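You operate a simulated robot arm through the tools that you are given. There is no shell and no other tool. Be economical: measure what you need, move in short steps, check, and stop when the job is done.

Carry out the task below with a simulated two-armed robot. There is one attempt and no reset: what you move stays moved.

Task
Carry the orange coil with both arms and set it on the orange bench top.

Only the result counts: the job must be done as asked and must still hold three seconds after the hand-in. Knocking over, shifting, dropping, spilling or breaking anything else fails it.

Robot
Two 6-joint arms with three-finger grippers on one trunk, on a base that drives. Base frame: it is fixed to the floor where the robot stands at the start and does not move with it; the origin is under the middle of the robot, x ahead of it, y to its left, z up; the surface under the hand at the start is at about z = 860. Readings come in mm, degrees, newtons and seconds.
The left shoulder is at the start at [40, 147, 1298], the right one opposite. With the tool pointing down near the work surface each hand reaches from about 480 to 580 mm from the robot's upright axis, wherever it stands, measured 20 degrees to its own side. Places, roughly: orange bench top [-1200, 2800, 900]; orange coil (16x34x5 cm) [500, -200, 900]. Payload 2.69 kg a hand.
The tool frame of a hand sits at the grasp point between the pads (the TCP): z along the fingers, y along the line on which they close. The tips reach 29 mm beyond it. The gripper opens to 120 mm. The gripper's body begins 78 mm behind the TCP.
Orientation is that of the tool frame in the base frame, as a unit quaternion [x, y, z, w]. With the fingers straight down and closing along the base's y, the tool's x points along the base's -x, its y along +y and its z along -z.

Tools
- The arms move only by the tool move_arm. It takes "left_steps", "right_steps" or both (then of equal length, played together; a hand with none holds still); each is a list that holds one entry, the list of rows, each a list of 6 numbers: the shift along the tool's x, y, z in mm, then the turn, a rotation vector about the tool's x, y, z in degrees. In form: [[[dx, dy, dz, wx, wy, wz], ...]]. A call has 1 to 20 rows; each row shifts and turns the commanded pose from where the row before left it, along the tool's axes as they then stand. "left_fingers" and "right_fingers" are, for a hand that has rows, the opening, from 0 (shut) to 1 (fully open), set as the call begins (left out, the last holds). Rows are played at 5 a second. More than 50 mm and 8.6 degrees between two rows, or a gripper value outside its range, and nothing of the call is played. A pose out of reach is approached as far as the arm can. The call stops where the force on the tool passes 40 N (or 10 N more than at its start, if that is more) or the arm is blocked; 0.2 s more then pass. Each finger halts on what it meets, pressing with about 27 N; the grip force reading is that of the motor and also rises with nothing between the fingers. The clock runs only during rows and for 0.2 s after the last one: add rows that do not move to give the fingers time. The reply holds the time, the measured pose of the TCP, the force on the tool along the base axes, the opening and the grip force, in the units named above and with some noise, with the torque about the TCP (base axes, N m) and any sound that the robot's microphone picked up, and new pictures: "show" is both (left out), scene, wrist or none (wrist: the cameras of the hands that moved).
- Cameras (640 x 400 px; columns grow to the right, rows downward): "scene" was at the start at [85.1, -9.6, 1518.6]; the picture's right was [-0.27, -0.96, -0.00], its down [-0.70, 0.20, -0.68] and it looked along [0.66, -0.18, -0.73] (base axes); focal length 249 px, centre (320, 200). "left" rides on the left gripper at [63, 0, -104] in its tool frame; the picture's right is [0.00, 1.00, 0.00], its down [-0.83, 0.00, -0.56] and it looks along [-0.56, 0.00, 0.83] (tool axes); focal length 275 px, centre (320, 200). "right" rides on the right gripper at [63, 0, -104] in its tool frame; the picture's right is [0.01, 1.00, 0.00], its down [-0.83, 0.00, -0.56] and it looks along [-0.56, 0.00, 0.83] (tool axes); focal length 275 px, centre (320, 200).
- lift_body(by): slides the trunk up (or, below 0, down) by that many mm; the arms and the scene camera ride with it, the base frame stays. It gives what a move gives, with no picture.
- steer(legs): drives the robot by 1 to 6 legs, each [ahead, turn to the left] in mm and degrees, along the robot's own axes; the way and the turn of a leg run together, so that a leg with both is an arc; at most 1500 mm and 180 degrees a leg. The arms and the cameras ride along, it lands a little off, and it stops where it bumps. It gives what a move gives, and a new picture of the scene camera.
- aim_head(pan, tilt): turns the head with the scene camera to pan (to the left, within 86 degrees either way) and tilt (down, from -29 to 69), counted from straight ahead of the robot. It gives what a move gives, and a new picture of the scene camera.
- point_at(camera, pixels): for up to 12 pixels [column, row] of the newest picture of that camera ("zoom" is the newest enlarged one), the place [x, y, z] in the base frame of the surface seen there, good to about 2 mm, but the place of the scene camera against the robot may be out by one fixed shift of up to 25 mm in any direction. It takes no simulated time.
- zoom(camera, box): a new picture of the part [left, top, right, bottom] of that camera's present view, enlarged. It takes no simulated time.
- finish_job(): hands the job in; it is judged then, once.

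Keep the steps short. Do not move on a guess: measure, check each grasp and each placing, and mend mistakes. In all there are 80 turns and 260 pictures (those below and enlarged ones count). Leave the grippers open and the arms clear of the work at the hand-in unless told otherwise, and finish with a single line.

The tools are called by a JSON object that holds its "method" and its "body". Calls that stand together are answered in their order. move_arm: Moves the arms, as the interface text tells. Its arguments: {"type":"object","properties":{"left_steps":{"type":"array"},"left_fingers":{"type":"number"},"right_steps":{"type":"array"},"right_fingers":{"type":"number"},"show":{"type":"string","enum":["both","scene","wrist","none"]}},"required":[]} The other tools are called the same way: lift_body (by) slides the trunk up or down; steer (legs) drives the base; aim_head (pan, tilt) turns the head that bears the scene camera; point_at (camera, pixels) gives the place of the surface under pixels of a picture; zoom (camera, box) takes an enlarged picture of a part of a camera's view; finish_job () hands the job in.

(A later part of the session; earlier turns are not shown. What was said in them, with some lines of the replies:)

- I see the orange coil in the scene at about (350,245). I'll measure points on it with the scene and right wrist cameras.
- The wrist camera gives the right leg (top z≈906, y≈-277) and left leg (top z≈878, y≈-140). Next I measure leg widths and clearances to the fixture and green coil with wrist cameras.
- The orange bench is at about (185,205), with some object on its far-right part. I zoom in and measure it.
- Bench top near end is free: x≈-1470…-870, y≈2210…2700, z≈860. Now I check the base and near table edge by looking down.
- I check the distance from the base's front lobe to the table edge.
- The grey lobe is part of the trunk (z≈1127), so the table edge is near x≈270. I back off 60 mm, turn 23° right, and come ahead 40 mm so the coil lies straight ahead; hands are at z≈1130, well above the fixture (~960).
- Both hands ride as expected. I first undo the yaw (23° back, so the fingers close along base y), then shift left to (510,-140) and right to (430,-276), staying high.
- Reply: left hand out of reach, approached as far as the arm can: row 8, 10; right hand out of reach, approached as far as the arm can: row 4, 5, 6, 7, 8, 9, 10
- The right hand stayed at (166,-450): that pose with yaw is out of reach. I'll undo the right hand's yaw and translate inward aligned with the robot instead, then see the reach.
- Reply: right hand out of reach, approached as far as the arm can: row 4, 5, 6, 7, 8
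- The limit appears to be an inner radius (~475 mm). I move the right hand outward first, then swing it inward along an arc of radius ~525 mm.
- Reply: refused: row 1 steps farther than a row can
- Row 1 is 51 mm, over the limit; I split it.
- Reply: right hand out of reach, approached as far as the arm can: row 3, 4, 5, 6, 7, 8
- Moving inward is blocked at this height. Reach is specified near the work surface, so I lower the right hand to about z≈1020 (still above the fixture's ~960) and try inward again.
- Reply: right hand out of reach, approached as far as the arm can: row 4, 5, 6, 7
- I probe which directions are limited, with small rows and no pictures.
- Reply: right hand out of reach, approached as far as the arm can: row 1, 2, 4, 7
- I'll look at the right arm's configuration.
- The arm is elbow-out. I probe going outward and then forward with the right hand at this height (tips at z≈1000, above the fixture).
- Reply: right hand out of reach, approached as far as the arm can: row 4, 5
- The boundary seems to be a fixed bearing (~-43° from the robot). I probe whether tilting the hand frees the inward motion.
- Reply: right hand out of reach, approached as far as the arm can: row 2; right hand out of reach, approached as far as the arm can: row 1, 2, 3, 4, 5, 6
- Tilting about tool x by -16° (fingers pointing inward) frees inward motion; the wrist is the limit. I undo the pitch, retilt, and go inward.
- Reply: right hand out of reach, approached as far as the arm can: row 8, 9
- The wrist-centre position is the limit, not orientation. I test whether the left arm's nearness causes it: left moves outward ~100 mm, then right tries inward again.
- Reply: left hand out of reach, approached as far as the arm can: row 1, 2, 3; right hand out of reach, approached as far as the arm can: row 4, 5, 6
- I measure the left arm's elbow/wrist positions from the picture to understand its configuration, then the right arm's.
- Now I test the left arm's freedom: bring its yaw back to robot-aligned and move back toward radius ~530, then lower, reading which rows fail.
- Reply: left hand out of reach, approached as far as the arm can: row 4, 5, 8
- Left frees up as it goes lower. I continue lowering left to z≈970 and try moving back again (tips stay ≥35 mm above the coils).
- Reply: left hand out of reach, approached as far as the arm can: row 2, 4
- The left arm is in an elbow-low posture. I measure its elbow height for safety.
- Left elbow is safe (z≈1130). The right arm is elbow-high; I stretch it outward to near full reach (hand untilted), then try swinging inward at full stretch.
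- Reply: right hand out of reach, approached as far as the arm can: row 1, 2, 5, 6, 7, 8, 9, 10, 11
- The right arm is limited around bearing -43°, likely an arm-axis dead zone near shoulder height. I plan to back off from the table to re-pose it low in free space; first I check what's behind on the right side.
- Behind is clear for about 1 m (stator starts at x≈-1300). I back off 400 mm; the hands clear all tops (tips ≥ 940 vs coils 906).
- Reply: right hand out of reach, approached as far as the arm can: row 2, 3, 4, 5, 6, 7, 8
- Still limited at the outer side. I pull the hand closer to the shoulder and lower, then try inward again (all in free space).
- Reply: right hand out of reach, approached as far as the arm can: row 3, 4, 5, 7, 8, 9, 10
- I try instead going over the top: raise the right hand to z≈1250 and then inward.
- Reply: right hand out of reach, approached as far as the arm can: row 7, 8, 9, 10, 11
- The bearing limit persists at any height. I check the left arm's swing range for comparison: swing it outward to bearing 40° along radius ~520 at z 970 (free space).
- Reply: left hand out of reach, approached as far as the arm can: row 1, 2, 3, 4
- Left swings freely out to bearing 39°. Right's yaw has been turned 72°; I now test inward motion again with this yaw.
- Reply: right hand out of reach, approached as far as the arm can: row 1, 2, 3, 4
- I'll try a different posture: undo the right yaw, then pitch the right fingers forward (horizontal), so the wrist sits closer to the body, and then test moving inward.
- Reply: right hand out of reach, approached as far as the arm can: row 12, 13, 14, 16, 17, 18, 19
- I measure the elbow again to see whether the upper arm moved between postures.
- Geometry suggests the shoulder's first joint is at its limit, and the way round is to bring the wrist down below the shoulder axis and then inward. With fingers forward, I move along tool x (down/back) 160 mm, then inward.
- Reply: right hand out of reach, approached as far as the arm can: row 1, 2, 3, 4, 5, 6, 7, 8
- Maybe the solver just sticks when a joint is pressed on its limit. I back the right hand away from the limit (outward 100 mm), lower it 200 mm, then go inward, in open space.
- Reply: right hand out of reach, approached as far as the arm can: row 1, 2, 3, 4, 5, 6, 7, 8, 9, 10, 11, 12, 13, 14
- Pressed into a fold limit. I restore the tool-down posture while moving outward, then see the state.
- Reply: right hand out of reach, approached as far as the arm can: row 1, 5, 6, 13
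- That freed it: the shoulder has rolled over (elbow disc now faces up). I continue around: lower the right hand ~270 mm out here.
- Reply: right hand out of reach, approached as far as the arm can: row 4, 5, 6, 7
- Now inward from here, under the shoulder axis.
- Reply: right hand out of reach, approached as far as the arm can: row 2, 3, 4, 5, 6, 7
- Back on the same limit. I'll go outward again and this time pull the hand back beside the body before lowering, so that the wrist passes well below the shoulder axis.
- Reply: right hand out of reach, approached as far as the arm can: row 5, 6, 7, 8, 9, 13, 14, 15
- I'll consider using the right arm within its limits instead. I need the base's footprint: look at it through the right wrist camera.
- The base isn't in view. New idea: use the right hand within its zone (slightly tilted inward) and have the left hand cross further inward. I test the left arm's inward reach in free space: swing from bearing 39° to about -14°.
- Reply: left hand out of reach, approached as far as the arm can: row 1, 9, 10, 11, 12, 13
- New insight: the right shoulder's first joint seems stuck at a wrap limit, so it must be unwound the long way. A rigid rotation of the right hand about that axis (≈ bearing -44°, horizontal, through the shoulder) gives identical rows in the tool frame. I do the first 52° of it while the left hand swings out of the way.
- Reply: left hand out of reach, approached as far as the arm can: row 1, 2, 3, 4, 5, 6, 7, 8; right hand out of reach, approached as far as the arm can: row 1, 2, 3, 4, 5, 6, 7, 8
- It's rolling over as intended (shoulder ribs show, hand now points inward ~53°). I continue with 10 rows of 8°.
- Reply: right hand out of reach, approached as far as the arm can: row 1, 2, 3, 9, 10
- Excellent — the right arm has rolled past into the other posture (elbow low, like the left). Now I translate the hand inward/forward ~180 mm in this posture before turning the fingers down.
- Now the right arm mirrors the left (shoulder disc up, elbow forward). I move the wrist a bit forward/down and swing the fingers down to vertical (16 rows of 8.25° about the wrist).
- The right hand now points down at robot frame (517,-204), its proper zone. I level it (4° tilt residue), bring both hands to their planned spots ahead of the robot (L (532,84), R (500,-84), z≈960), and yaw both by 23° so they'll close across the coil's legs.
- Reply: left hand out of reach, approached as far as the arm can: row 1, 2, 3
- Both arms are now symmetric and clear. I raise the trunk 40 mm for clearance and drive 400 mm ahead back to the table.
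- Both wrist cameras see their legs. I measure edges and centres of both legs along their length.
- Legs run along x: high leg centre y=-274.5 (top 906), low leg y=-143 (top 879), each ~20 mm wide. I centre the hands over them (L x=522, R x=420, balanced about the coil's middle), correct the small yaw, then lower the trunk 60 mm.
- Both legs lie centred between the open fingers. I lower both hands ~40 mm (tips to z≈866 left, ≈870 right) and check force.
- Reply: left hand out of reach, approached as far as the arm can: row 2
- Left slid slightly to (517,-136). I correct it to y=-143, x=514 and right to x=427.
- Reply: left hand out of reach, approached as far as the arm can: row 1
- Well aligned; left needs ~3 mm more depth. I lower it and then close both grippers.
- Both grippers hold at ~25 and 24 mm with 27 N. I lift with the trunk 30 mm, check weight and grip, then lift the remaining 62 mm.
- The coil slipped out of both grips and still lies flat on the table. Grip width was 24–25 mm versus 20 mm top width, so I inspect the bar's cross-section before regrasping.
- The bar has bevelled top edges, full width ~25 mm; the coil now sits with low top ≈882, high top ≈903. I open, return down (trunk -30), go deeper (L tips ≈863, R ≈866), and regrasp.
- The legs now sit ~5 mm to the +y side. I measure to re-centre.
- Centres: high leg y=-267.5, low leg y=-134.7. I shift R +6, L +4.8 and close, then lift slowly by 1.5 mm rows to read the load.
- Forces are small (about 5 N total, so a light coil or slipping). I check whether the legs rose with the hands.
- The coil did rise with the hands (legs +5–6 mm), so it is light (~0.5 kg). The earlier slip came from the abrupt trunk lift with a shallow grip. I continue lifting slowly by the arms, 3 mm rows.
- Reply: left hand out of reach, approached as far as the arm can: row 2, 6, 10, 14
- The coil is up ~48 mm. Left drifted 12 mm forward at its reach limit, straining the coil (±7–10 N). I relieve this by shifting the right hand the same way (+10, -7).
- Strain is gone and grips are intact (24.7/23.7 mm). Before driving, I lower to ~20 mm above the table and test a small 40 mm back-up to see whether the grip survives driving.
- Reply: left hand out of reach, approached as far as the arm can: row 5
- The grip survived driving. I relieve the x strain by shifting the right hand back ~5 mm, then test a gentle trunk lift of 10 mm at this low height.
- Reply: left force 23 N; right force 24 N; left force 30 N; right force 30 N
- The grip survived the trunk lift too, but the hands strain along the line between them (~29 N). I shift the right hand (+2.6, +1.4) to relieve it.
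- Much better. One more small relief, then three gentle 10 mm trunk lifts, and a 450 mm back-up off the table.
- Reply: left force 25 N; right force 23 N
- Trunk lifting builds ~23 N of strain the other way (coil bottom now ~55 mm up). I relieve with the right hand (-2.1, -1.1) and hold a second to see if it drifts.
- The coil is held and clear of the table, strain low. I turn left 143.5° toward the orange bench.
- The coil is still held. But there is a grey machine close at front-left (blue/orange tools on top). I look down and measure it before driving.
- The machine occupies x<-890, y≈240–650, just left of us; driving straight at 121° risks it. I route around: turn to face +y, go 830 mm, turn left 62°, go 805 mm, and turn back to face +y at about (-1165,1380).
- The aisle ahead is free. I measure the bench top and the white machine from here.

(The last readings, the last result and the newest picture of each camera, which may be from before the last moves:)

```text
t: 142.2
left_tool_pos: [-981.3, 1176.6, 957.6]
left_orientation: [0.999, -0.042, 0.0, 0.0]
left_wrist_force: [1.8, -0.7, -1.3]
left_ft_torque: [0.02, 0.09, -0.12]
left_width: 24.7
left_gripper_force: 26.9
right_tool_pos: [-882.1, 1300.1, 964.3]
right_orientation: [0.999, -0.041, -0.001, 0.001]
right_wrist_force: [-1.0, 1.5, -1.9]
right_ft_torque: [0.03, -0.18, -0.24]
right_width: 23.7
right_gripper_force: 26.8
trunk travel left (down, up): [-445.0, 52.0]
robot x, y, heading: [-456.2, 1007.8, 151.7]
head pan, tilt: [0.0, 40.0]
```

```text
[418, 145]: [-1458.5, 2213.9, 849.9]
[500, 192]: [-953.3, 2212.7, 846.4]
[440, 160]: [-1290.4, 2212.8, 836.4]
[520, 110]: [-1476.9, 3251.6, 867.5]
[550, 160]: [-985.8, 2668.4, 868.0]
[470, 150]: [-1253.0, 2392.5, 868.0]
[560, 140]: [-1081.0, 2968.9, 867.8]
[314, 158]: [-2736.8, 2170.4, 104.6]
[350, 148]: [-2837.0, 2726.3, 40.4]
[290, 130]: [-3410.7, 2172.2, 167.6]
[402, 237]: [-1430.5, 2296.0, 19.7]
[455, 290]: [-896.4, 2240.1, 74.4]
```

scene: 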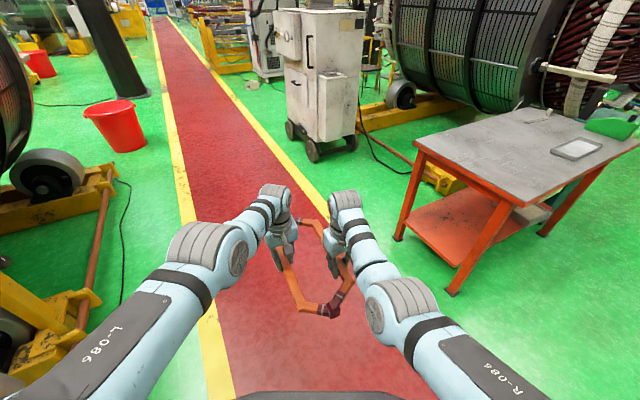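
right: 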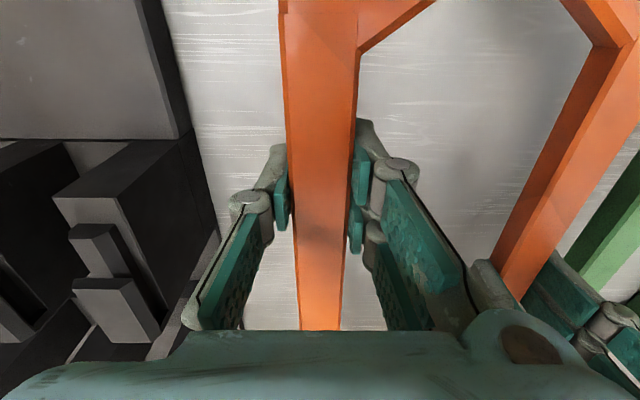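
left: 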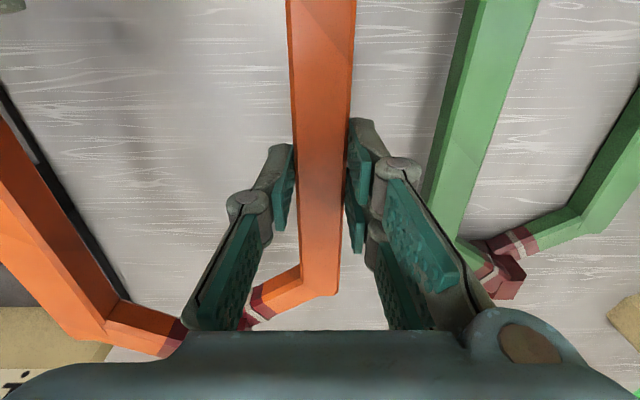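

Bench top: near edge y≈2213, x -1470…-870, surface ≈860 (868 minus the 8 mm camera offset), clear up to y≈2650. I drive 805 mm, turn right 61.7° to face it, then ahead 500 mm so the coil (532 mm ahead) hangs over the top.

{"method": "steer", "body": {"legs": [[805, 0], [0, -61.7], [400, 0]]}}

{"method": "aim_head", "body": {"pan": 0, "tilt": 50}}

```text
t: 151.3
left_tool_pos: [-1305.9, 2334.0, 958.4]
left_orientation: [0.846, -0.534, -0.001, -0.001]
left_wrist_force: [-0.7, -2.7, -0.8]
left_ft_torque: [-0.05, 0.02, -0.07]
left_width: 24.8
left_gripper_force: 27.3
right_tool_pos: [-1149.3, 2311.6, 964.7]
right_orientation: [0.847, -0.532, -0.002, -0.001]
right_wrist_force: [1.5, 2.2, -1.9]
right_ft_torque: [0.07, -0.04, -0.27]
right_width: 23.8
right_gripper_force: 27.0
trunk travel left (down, up): [-445.0, 52.0]
robot x, y, heading: [-1181.1, 1800.0, 92.1]
head pan, tilt: [0.0, 40.0]
```

scene: 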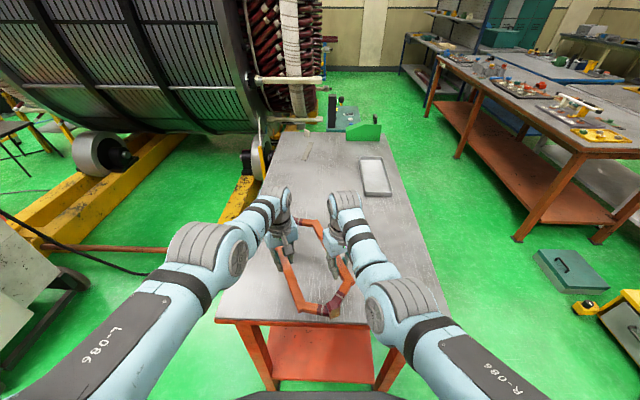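

```text
t: 152.0
left_tool_pos: [-1306.3, 2336.3, 955.9]
left_orientation: [0.845, -0.534, -0.001, 0.0]
left_wrist_force: [-0.9, -1.4, -0.4]
left_ft_torque: [0.08, 0.05, -0.02]
left_width: 24.6
left_gripper_force: 27.0
right_tool_pos: [-1149.4, 2312.5, 964.1]
right_orientation: [0.846, -0.532, -0.001, 0.0]
right_wrist_force: [0.5, 2.1, -1.9]
right_ft_torque: [-0.09, -0.15, -0.18]
right_width: 23.5
right_gripper_force: 27.6
trunk travel left (down, up): [-445.0, 52.0]
robot x, y, heading: [-1180.7, 1792.8, 92.2]
head pan, tilt: [0.0, 50.0]
```

scene: 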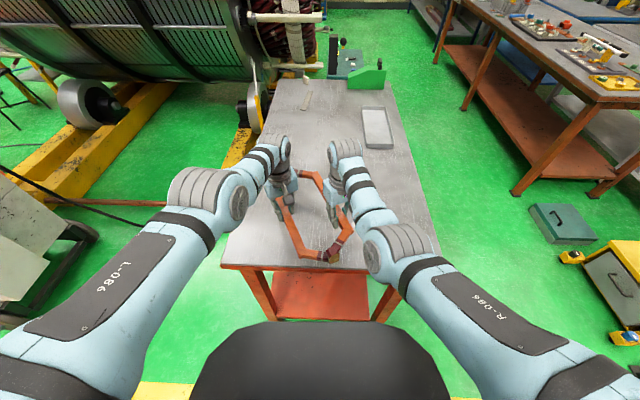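

Everything holds; the coil's centre is at y≈2324. I go 115 mm further so its near end lies well inside the bench edge.

{"method": "steer", "body": {"legs": [[115, 0]]}}

{"method": "zoom", "body": {"camera": "scene", "box": [200, 60, 460, 300]}}

{"method": "move_arm", "body": {"left_steps": [[[0, 0, 0, 0, 0, 0]]], "right_steps": [[[0, 0, 0, 0, 0, 0]]], "show": "wrist"}}

```text
t: 153.2
left_tool_pos: [-1309.9, 2442.7, 962.8]
left_orientation: [0.847, -0.532, -0.004, -0.005]
left_wrist_force: [-7.5, -3.9, -2.8]
left_ft_torque: [-0.6, -0.02, -0.31]
left_width: 25.0
left_gripper_force: 27.0
right_tool_pos: [-1153.8, 2418.4, 970.0]
right_orientation: [0.847, -0.532, -0.004, -0.004]
right_wrist_force: [7.1, 1.3, -1.1]
right_ft_torque: [0.77, 0.15, -0.3]
right_width: 23.8
right_gripper_force: 26.5
trunk travel left (down, up): [-445.0, 52.0]
robot x, y, heading: [-1183.8, 1911.0, 92.3]
head pan, tilt: [0.0, 50.0]
```

scene: 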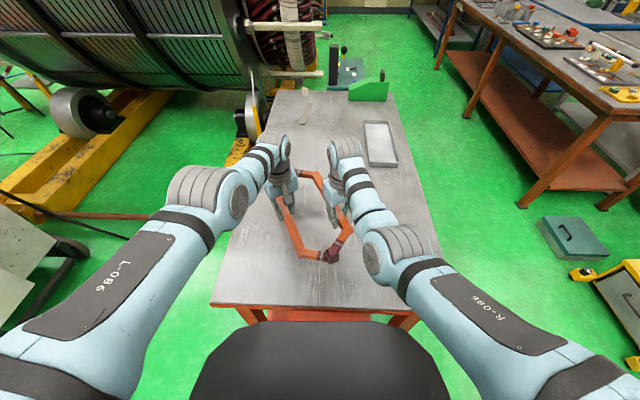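

```text
1.67 times, centred on (330, 180) of scene
```

zoom: 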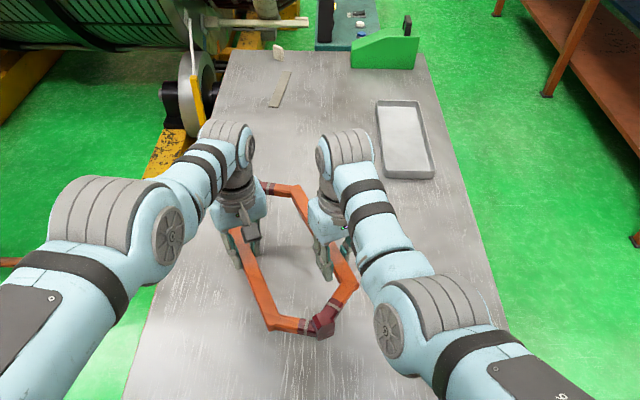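

```text
t: 153.6
left_tool_pos: [-1310.4, 2457.4, 954.4]
left_orientation: [0.845, -0.534, 0.001, 0.002]
left_wrist_force: [-1.0, -4.0, -2.3]
left_ft_torque: [-0.18, 0.01, -0.31]
left_width: 24.9
left_gripper_force: 27.1
right_tool_pos: [-1154.1, 2433.9, 961.2]
right_orientation: [0.847, -0.532, 0.001, 0.002]
right_wrist_force: [0.1, 3.7, -2.2]
right_ft_torque: [0.03, -0.05, -0.34]
right_width: 23.7
right_gripper_force: 27.7
trunk travel left (down, up): [-445.0, 52.0]
robot x, y, heading: [-1187.2, 1910.8, 92.2]
head pan, tilt: [0.0, 50.0]
```

right: 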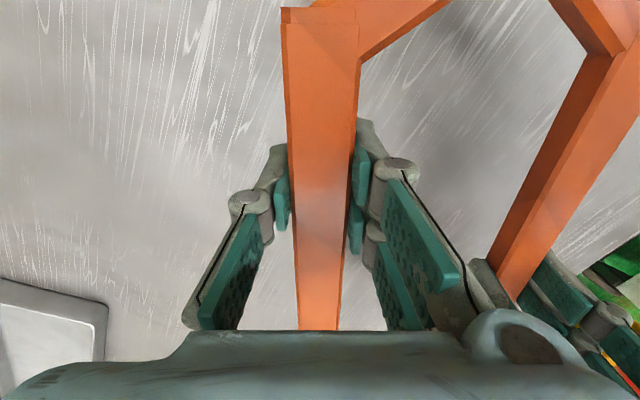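
left: 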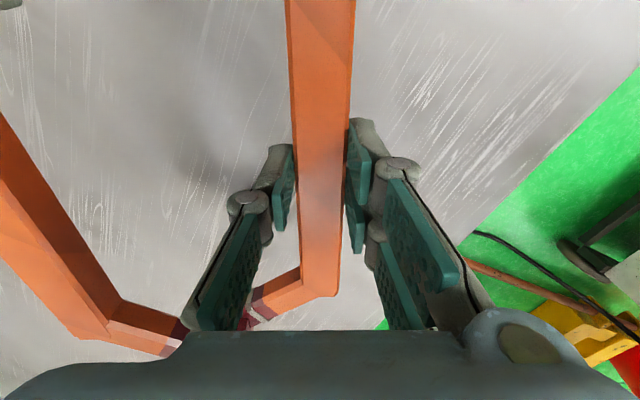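

The coil is over the bench with margins all round. I measure the bench surface with the wrist cameras and lower the trunk in small steps.

{"method": "point_at", "body": {"camera": "right", "pixels": [[200, 150], [420, 150], [320, 200]]}}

{"method": "point_at", "body": {"camera": "left", "pixels": [[200, 80], [420, 60], [320, 200], [560, 160]]}}

{"method": "lift_body", "body": {"by": -10}}

{"method": "lift_body", "body": {"by": -10}}

```text
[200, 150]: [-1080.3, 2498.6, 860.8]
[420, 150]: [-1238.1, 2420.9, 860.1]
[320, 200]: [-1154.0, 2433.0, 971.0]
```

```text
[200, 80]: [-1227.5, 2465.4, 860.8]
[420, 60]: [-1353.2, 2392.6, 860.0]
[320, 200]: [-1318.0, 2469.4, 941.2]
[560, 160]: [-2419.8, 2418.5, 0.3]
```

```text
t: 154.2
left_tool_pos: [-1311.2, 2451.8, 946.2]
left_orientation: [0.846, -0.533, 0.0, 0.002]
left_wrist_force: [0.0, -5.3, -3.9]
left_ft_torque: [-0.21, 0.1, -0.51]
left_width: 24.9
left_gripper_force: 26.7
right_tool_pos: [-1153.7, 2428.8, 953.5]
right_orientation: [0.847, -0.532, -0.001, 0.0]
right_wrist_force: [0.7, 5.8, -1.9]
right_ft_torque: [0.16, 0.03, -0.49]
right_width: 23.7
right_gripper_force: 26.6
trunk travel left (down, up): [-435.0, 62.0]
robot x, y, heading: [-1185.2, 1914.0, 92.1]
head pan, tilt: [0.0, 50.0]
```

```text
t: 154.8
left_tool_pos: [-1310.8, 2451.4, 935.4]
left_orientation: [0.846, -0.533, 0.0, 0.001]
left_wrist_force: [-2.5, -7.1, -3.3]
left_ft_torque: [-0.39, 0.01, -0.57]
left_width: 25.0
left_gripper_force: 27.2
right_tool_pos: [-1154.6, 2427.6, 942.5]
right_orientation: [0.847, -0.532, -0.001, -0.001]
right_wrist_force: [1.4, 7.8, -1.5]
right_ft_torque: [0.4, 0.11, -0.55]
right_width: 23.8
right_gripper_force: 27.4
trunk travel left (down, up): [-425.0, 72.0]
robot x, y, heading: [-1185.2, 1913.5, 92.2]
head pan, tilt: [0.0, 50.0]
```

Bench surface is 860.5; the lowest leg is 43 mm above it, strain small. I lower another 35 mm in steps.

{"method": "lift_body", "body": {"by": -10}}

{"method": "lift_body", "body": {"by": -10}}

{"method": "lift_body", "body": {"by": -10}}

{"method": "lift_body", "body": {"by": -8}}

```text
t: 155.4
left_tool_pos: [-1310.4, 2450.9, 926.6]
left_orientation: [0.846, -0.533, -0.001, -0.001]
left_wrist_force: [-0.5, -6.8, -3.2]
left_ft_torque: [-0.36, 0.02, -0.64]
left_width: 25.0
left_gripper_force: 27.0
right_tool_pos: [-1154.4, 2428.5, 933.4]
right_orientation: [0.847, -0.532, -0.001, -0.001]
right_wrist_force: [2.2, 7.9, -0.9]
right_ft_torque: [0.43, 0.11, -0.54]
right_width: 23.7
right_gripper_force: 26.8
trunk travel left (down, up): [-415.0, 82.0]
robot x, y, heading: [-1187.2, 1916.7, 92.2]
head pan, tilt: [0.0, 50.0]
```

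```text
t: 155.9
left_tool_pos: [-1310.7, 2452.1, 915.9]
left_orientation: [0.846, -0.533, -0.001, 0.0]
left_wrist_force: [-2.2, -6.6, -2.2]
left_ft_torque: [-0.3, 0.04, -0.63]
left_width: 24.8
left_gripper_force: 26.8
right_tool_pos: [-1154.5, 2427.4, 922.8]
right_orientation: [0.847, -0.532, -0.001, -0.001]
right_wrist_force: [1.4, 7.3, -0.9]
right_ft_torque: [0.3, 0.06, -0.57]
right_width: 23.6
right_gripper_force: 26.6
trunk travel left (down, up): [-405.0, 92.0]
robot x, y, heading: [-1187.8, 1911.0, 92.2]
head pan, tilt: [0.0, 50.0]
```

```text
t: 156.5
left_tool_pos: [-1311.9, 2452.1, 906.4]
left_orientation: [0.846, -0.533, 0.0, 0.0]
left_wrist_force: [-3.0, -6.7, -1.7]
left_ft_torque: [-0.16, 0.05, -0.58]
left_width: 25.0
left_gripper_force: 27.3
right_tool_pos: [-1153.0, 2427.6, 912.9]
right_orientation: [0.846, -0.532, 0.0, -0.001]
right_wrist_force: [2.3, 6.7, -1.1]
right_ft_torque: [0.15, -0.05, -0.53]
right_width: 23.5
right_gripper_force: 27.2
trunk travel left (down, up): [-395.0, 102.0]
robot x, y, heading: [-1186.2, 1909.6, 92.3]
head pan, tilt: [0.0, 50.0]
```

```text
t: 157.1
left_tool_pos: [-1310.7, 2451.7, 898.4]
left_orientation: [0.846, -0.532, -0.001, 0.0]
left_wrist_force: [-2.0, -6.6, -1.7]
left_ft_torque: [-0.1, 0.06, -0.52]
left_width: 25.1
left_gripper_force: 27.2
right_tool_pos: [-1153.7, 2427.4, 904.6]
right_orientation: [0.846, -0.532, -0.001, 0.001]
right_wrist_force: [2.2, 6.6, -1.6]
right_ft_torque: [0.05, -0.07, -0.55]
right_width: 23.4
right_gripper_force: 26.8
trunk travel left (down, up): [-387.0, 110.0]
robot x, y, heading: [-1189.3, 1908.8, 92.4]
head pan, tilt: [0.0, 50.0]
```

About 6 mm remain. I lower 4 and then 2 mm, watching force.

{"method": "lift_body", "body": {"by": -4}}

{"method": "lift_body", "body": {"by": -2}}

{"method": "move_arm", "body": {"left_steps": [[[0, 0, 0, 0, 0, 0]]], "right_steps": [[[0, 0, 0, 0, 0, 0]]], "show": "wrist"}}

{"method": "point_at", "body": {"camera": "right", "pixels": [[320, 220], [320, 80], [540, 180]]}}

{"method": "point_at", "body": {"camera": "left", "pixels": [[320, 220], [320, 80], [40, 200]]}}

```text
t: 157.6
left_tool_pos: [-1310.0, 2451.9, 894.4]
left_orientation: [0.846, -0.533, -0.001, 0.0]
left_wrist_force: [-2.8, -6.3, -1.4]
left_ft_torque: [-0.05, 0.04, -0.49]
left_width: 25.2
left_gripper_force: 27.0
right_tool_pos: [-1153.5, 2426.3, 900.4]
right_orientation: [0.847, -0.532, -0.002, -0.001]
right_wrist_force: [2.9, 6.7, -1.7]
right_ft_torque: [0.03, -0.1, -0.53]
right_width: 23.5
right_gripper_force: 27.0
trunk travel left (down, up): [-383.0, 114.0]
robot x, y, heading: [-1187.2, 1911.7, 92.2]
head pan, tilt: [0.0, 50.0]
```

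```text
t: 158.2
left_tool_pos: [-1310.6, 2450.3, 891.4]
left_orientation: [0.846, -0.534, 0.0, 0.0]
left_wrist_force: [-3.0, -5.6, -1.7]
left_ft_torque: [-0.08, 0.0, -0.48]
left_width: 24.7
left_gripper_force: 27.2
right_tool_pos: [-1153.3, 2427.4, 899.3]
right_orientation: [0.846, -0.533, -0.002, 0.0]
right_wrist_force: [2.7, 5.6, -2.0]
right_ft_torque: [0.01, -0.14, -0.46]
right_width: 23.8
right_gripper_force: 27.1
trunk travel left (down, up): [-381.0, 116.0]
robot x, y, heading: [-1187.0, 1908.1, 92.2]
head pan, tilt: [0.0, 50.0]
```

```text
t: 158.6
left_tool_pos: [-1310.4, 2451.1, 892.3]
left_orientation: [0.846, -0.533, -0.001, -0.001]
left_wrist_force: [-3.6, -5.5, -1.1]
left_ft_torque: [-0.01, 0.03, -0.44]
left_width: 24.6
left_gripper_force: 26.7
right_tool_pos: [-1153.5, 2426.8, 899.8]
right_orientation: [0.847, -0.532, -0.002, 0.0]
right_wrist_force: [3.7, 5.9, -2.2]
right_ft_torque: [-0.01, -0.15, -0.48]
right_width: 23.7
right_gripper_force: 27.2
trunk travel left (down, up): [-381.0, 116.0]
robot x, y, heading: [-1184.0, 1907.3, 92.1]
head pan, tilt: [0.0, 50.0]
```

right: 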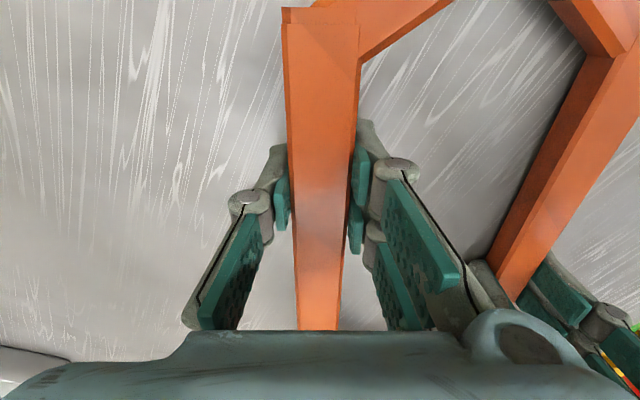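
left: 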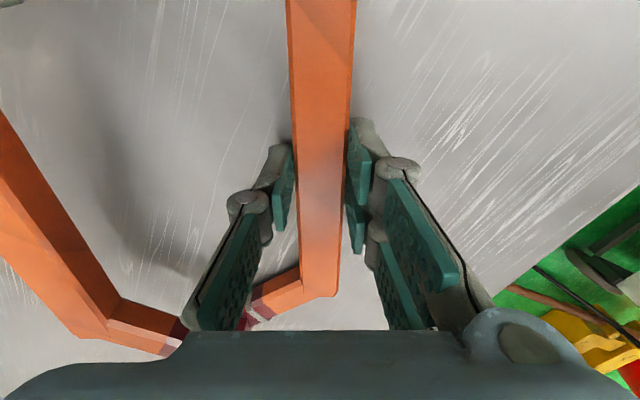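

```text
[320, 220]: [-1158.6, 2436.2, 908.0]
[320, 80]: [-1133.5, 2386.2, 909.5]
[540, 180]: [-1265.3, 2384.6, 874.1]
```

```text
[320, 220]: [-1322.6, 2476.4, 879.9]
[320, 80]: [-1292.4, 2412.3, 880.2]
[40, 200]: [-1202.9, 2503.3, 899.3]
```

The low leg is ~1 mm and the high leg ~2 mm above resting height. I open both grippers to release, and check the pose.

{"method": "move_arm", "body": {"left_steps": [[[0, 0, 0, 0, 0, 0], [0, 0, 0, 0, 0, 0], [0, 0, 0, 0, 0, 0]]], "right_steps": [[[0, 0, 0, 0, 0, 0], [0, 0, 0, 0, 0, 0], [0, 0, 0, 0, 0, 0]]], "left_fingers": 0.5, "right_fingers": 0.5, "show": "wrist"}}

```text
t: 159.3
left_tool_pos: [-1310.5, 2451.4, 893.2]
left_orientation: [0.846, -0.533, 0.0, 0.0]
left_wrist_force: [-0.2, 0.6, -0.1]
left_ft_torque: [-0.01, 0.01, -0.02]
left_width: 59.8
left_gripper_force: 0.0
right_tool_pos: [-1154.1, 2427.2, 898.8]
right_orientation: [0.847, -0.532, -0.002, 0.0]
right_wrist_force: [0.1, 0.2, 0.1]
right_ft_torque: [-0.05, 0.03, -0.02]
right_width: 60.1
right_gripper_force: 0.1
trunk travel left (down, up): [-381.0, 116.0]
robot x, y, heading: [-1189.2, 1912.6, 92.1]
head pan, tilt: [0.0, 50.0]
```

right: 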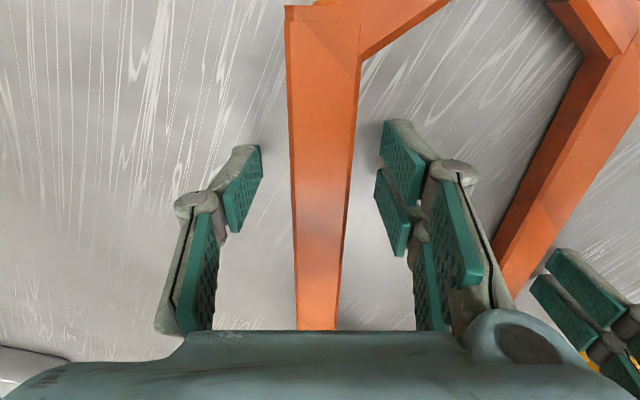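
left: 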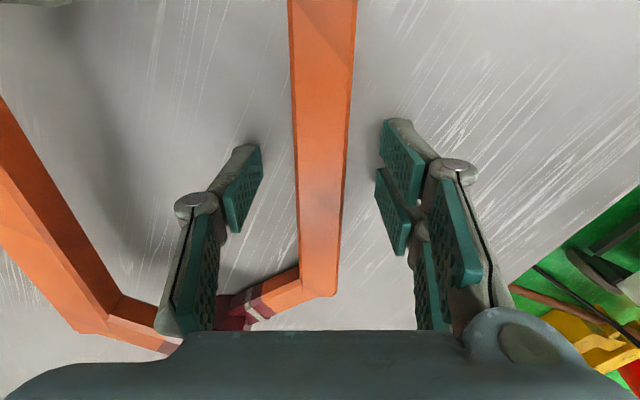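

Released with the fingers free on both sides. I raise the trunk 110 mm straight up, then back away 350 mm and look.

{"method": "lift_body", "body": {"by": 110}}

{"method": "steer", "body": {"legs": [[-350, 0]]}}

{"method": "zoom", "body": {"camera": "scene", "box": [200, 60, 460, 300]}}

```text
t: 160.8
left_tool_pos: [-1309.4, 2450.9, 1002.9]
left_orientation: [0.846, -0.533, -0.001, -0.001]
left_wrist_force: [-0.9, 0.2, -0.2]
left_ft_torque: [0.02, -0.02, -0.02]
left_width: 60.1
left_gripper_force: 0.1
right_tool_pos: [-1153.7, 2426.5, 1008.9]
right_orientation: [0.847, -0.532, -0.001, -0.001]
right_wrist_force: [0.1, -0.6, -0.1]
right_ft_torque: [0.01, 0.02, 0.01]
right_width: 60.3
right_gripper_force: 0.0
trunk travel left (down, up): [-491.0, 6.0]
robot x, y, heading: [-1185.5, 1912.3, 92.2]
head pan, tilt: [0.0, 50.0]
```

```text
t: 163.0
left_tool_pos: [-1297.3, 2107.8, 1001.8]
left_orientation: [0.846, -0.533, 0.0, 0.0]
left_wrist_force: [0.6, -0.5, 0.5]
left_ft_torque: [-0.03, 0.02, 0.0]
left_width: 60.1
left_gripper_force: 0.0
right_tool_pos: [-1140.4, 2083.5, 1008.1]
right_orientation: [0.846, -0.532, -0.001, 0.001]
right_wrist_force: [0.4, -0.2, 0.8]
right_ft_torque: [-0.01, -0.03, 0.0]
right_width: 59.8
right_gripper_force: 0.0
trunk travel left (down, up): [-491.0, 6.0]
robot x, y, heading: [-1176.5, 1566.7, 92.6]
head pan, tilt: [0.0, 50.0]
```

scene: 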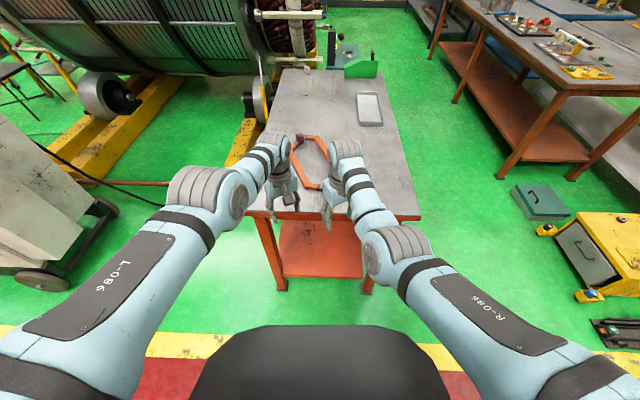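

```text
1.67 times, centred on (330, 180) of scene
```

zoom: 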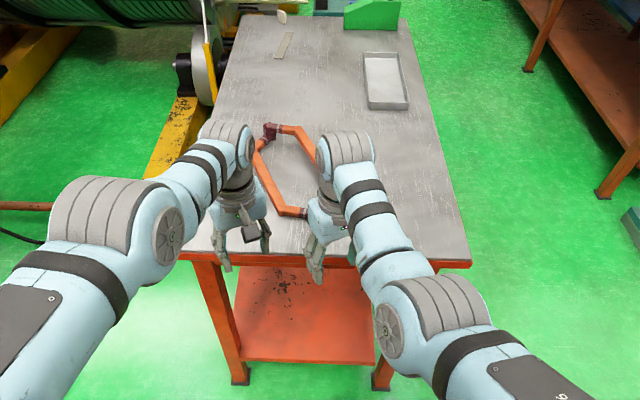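

The coil lies flat and fully on the orange bench top, nothing else there has moved, and both hands are open and clear. I hand the job in.

{"method": "finish_job", "body": {}}

```text
The job is handed in.
```

The orange coil was carried with both arms and is lying flat on the orange bench top, with both grippers open and clear and the job handed in.
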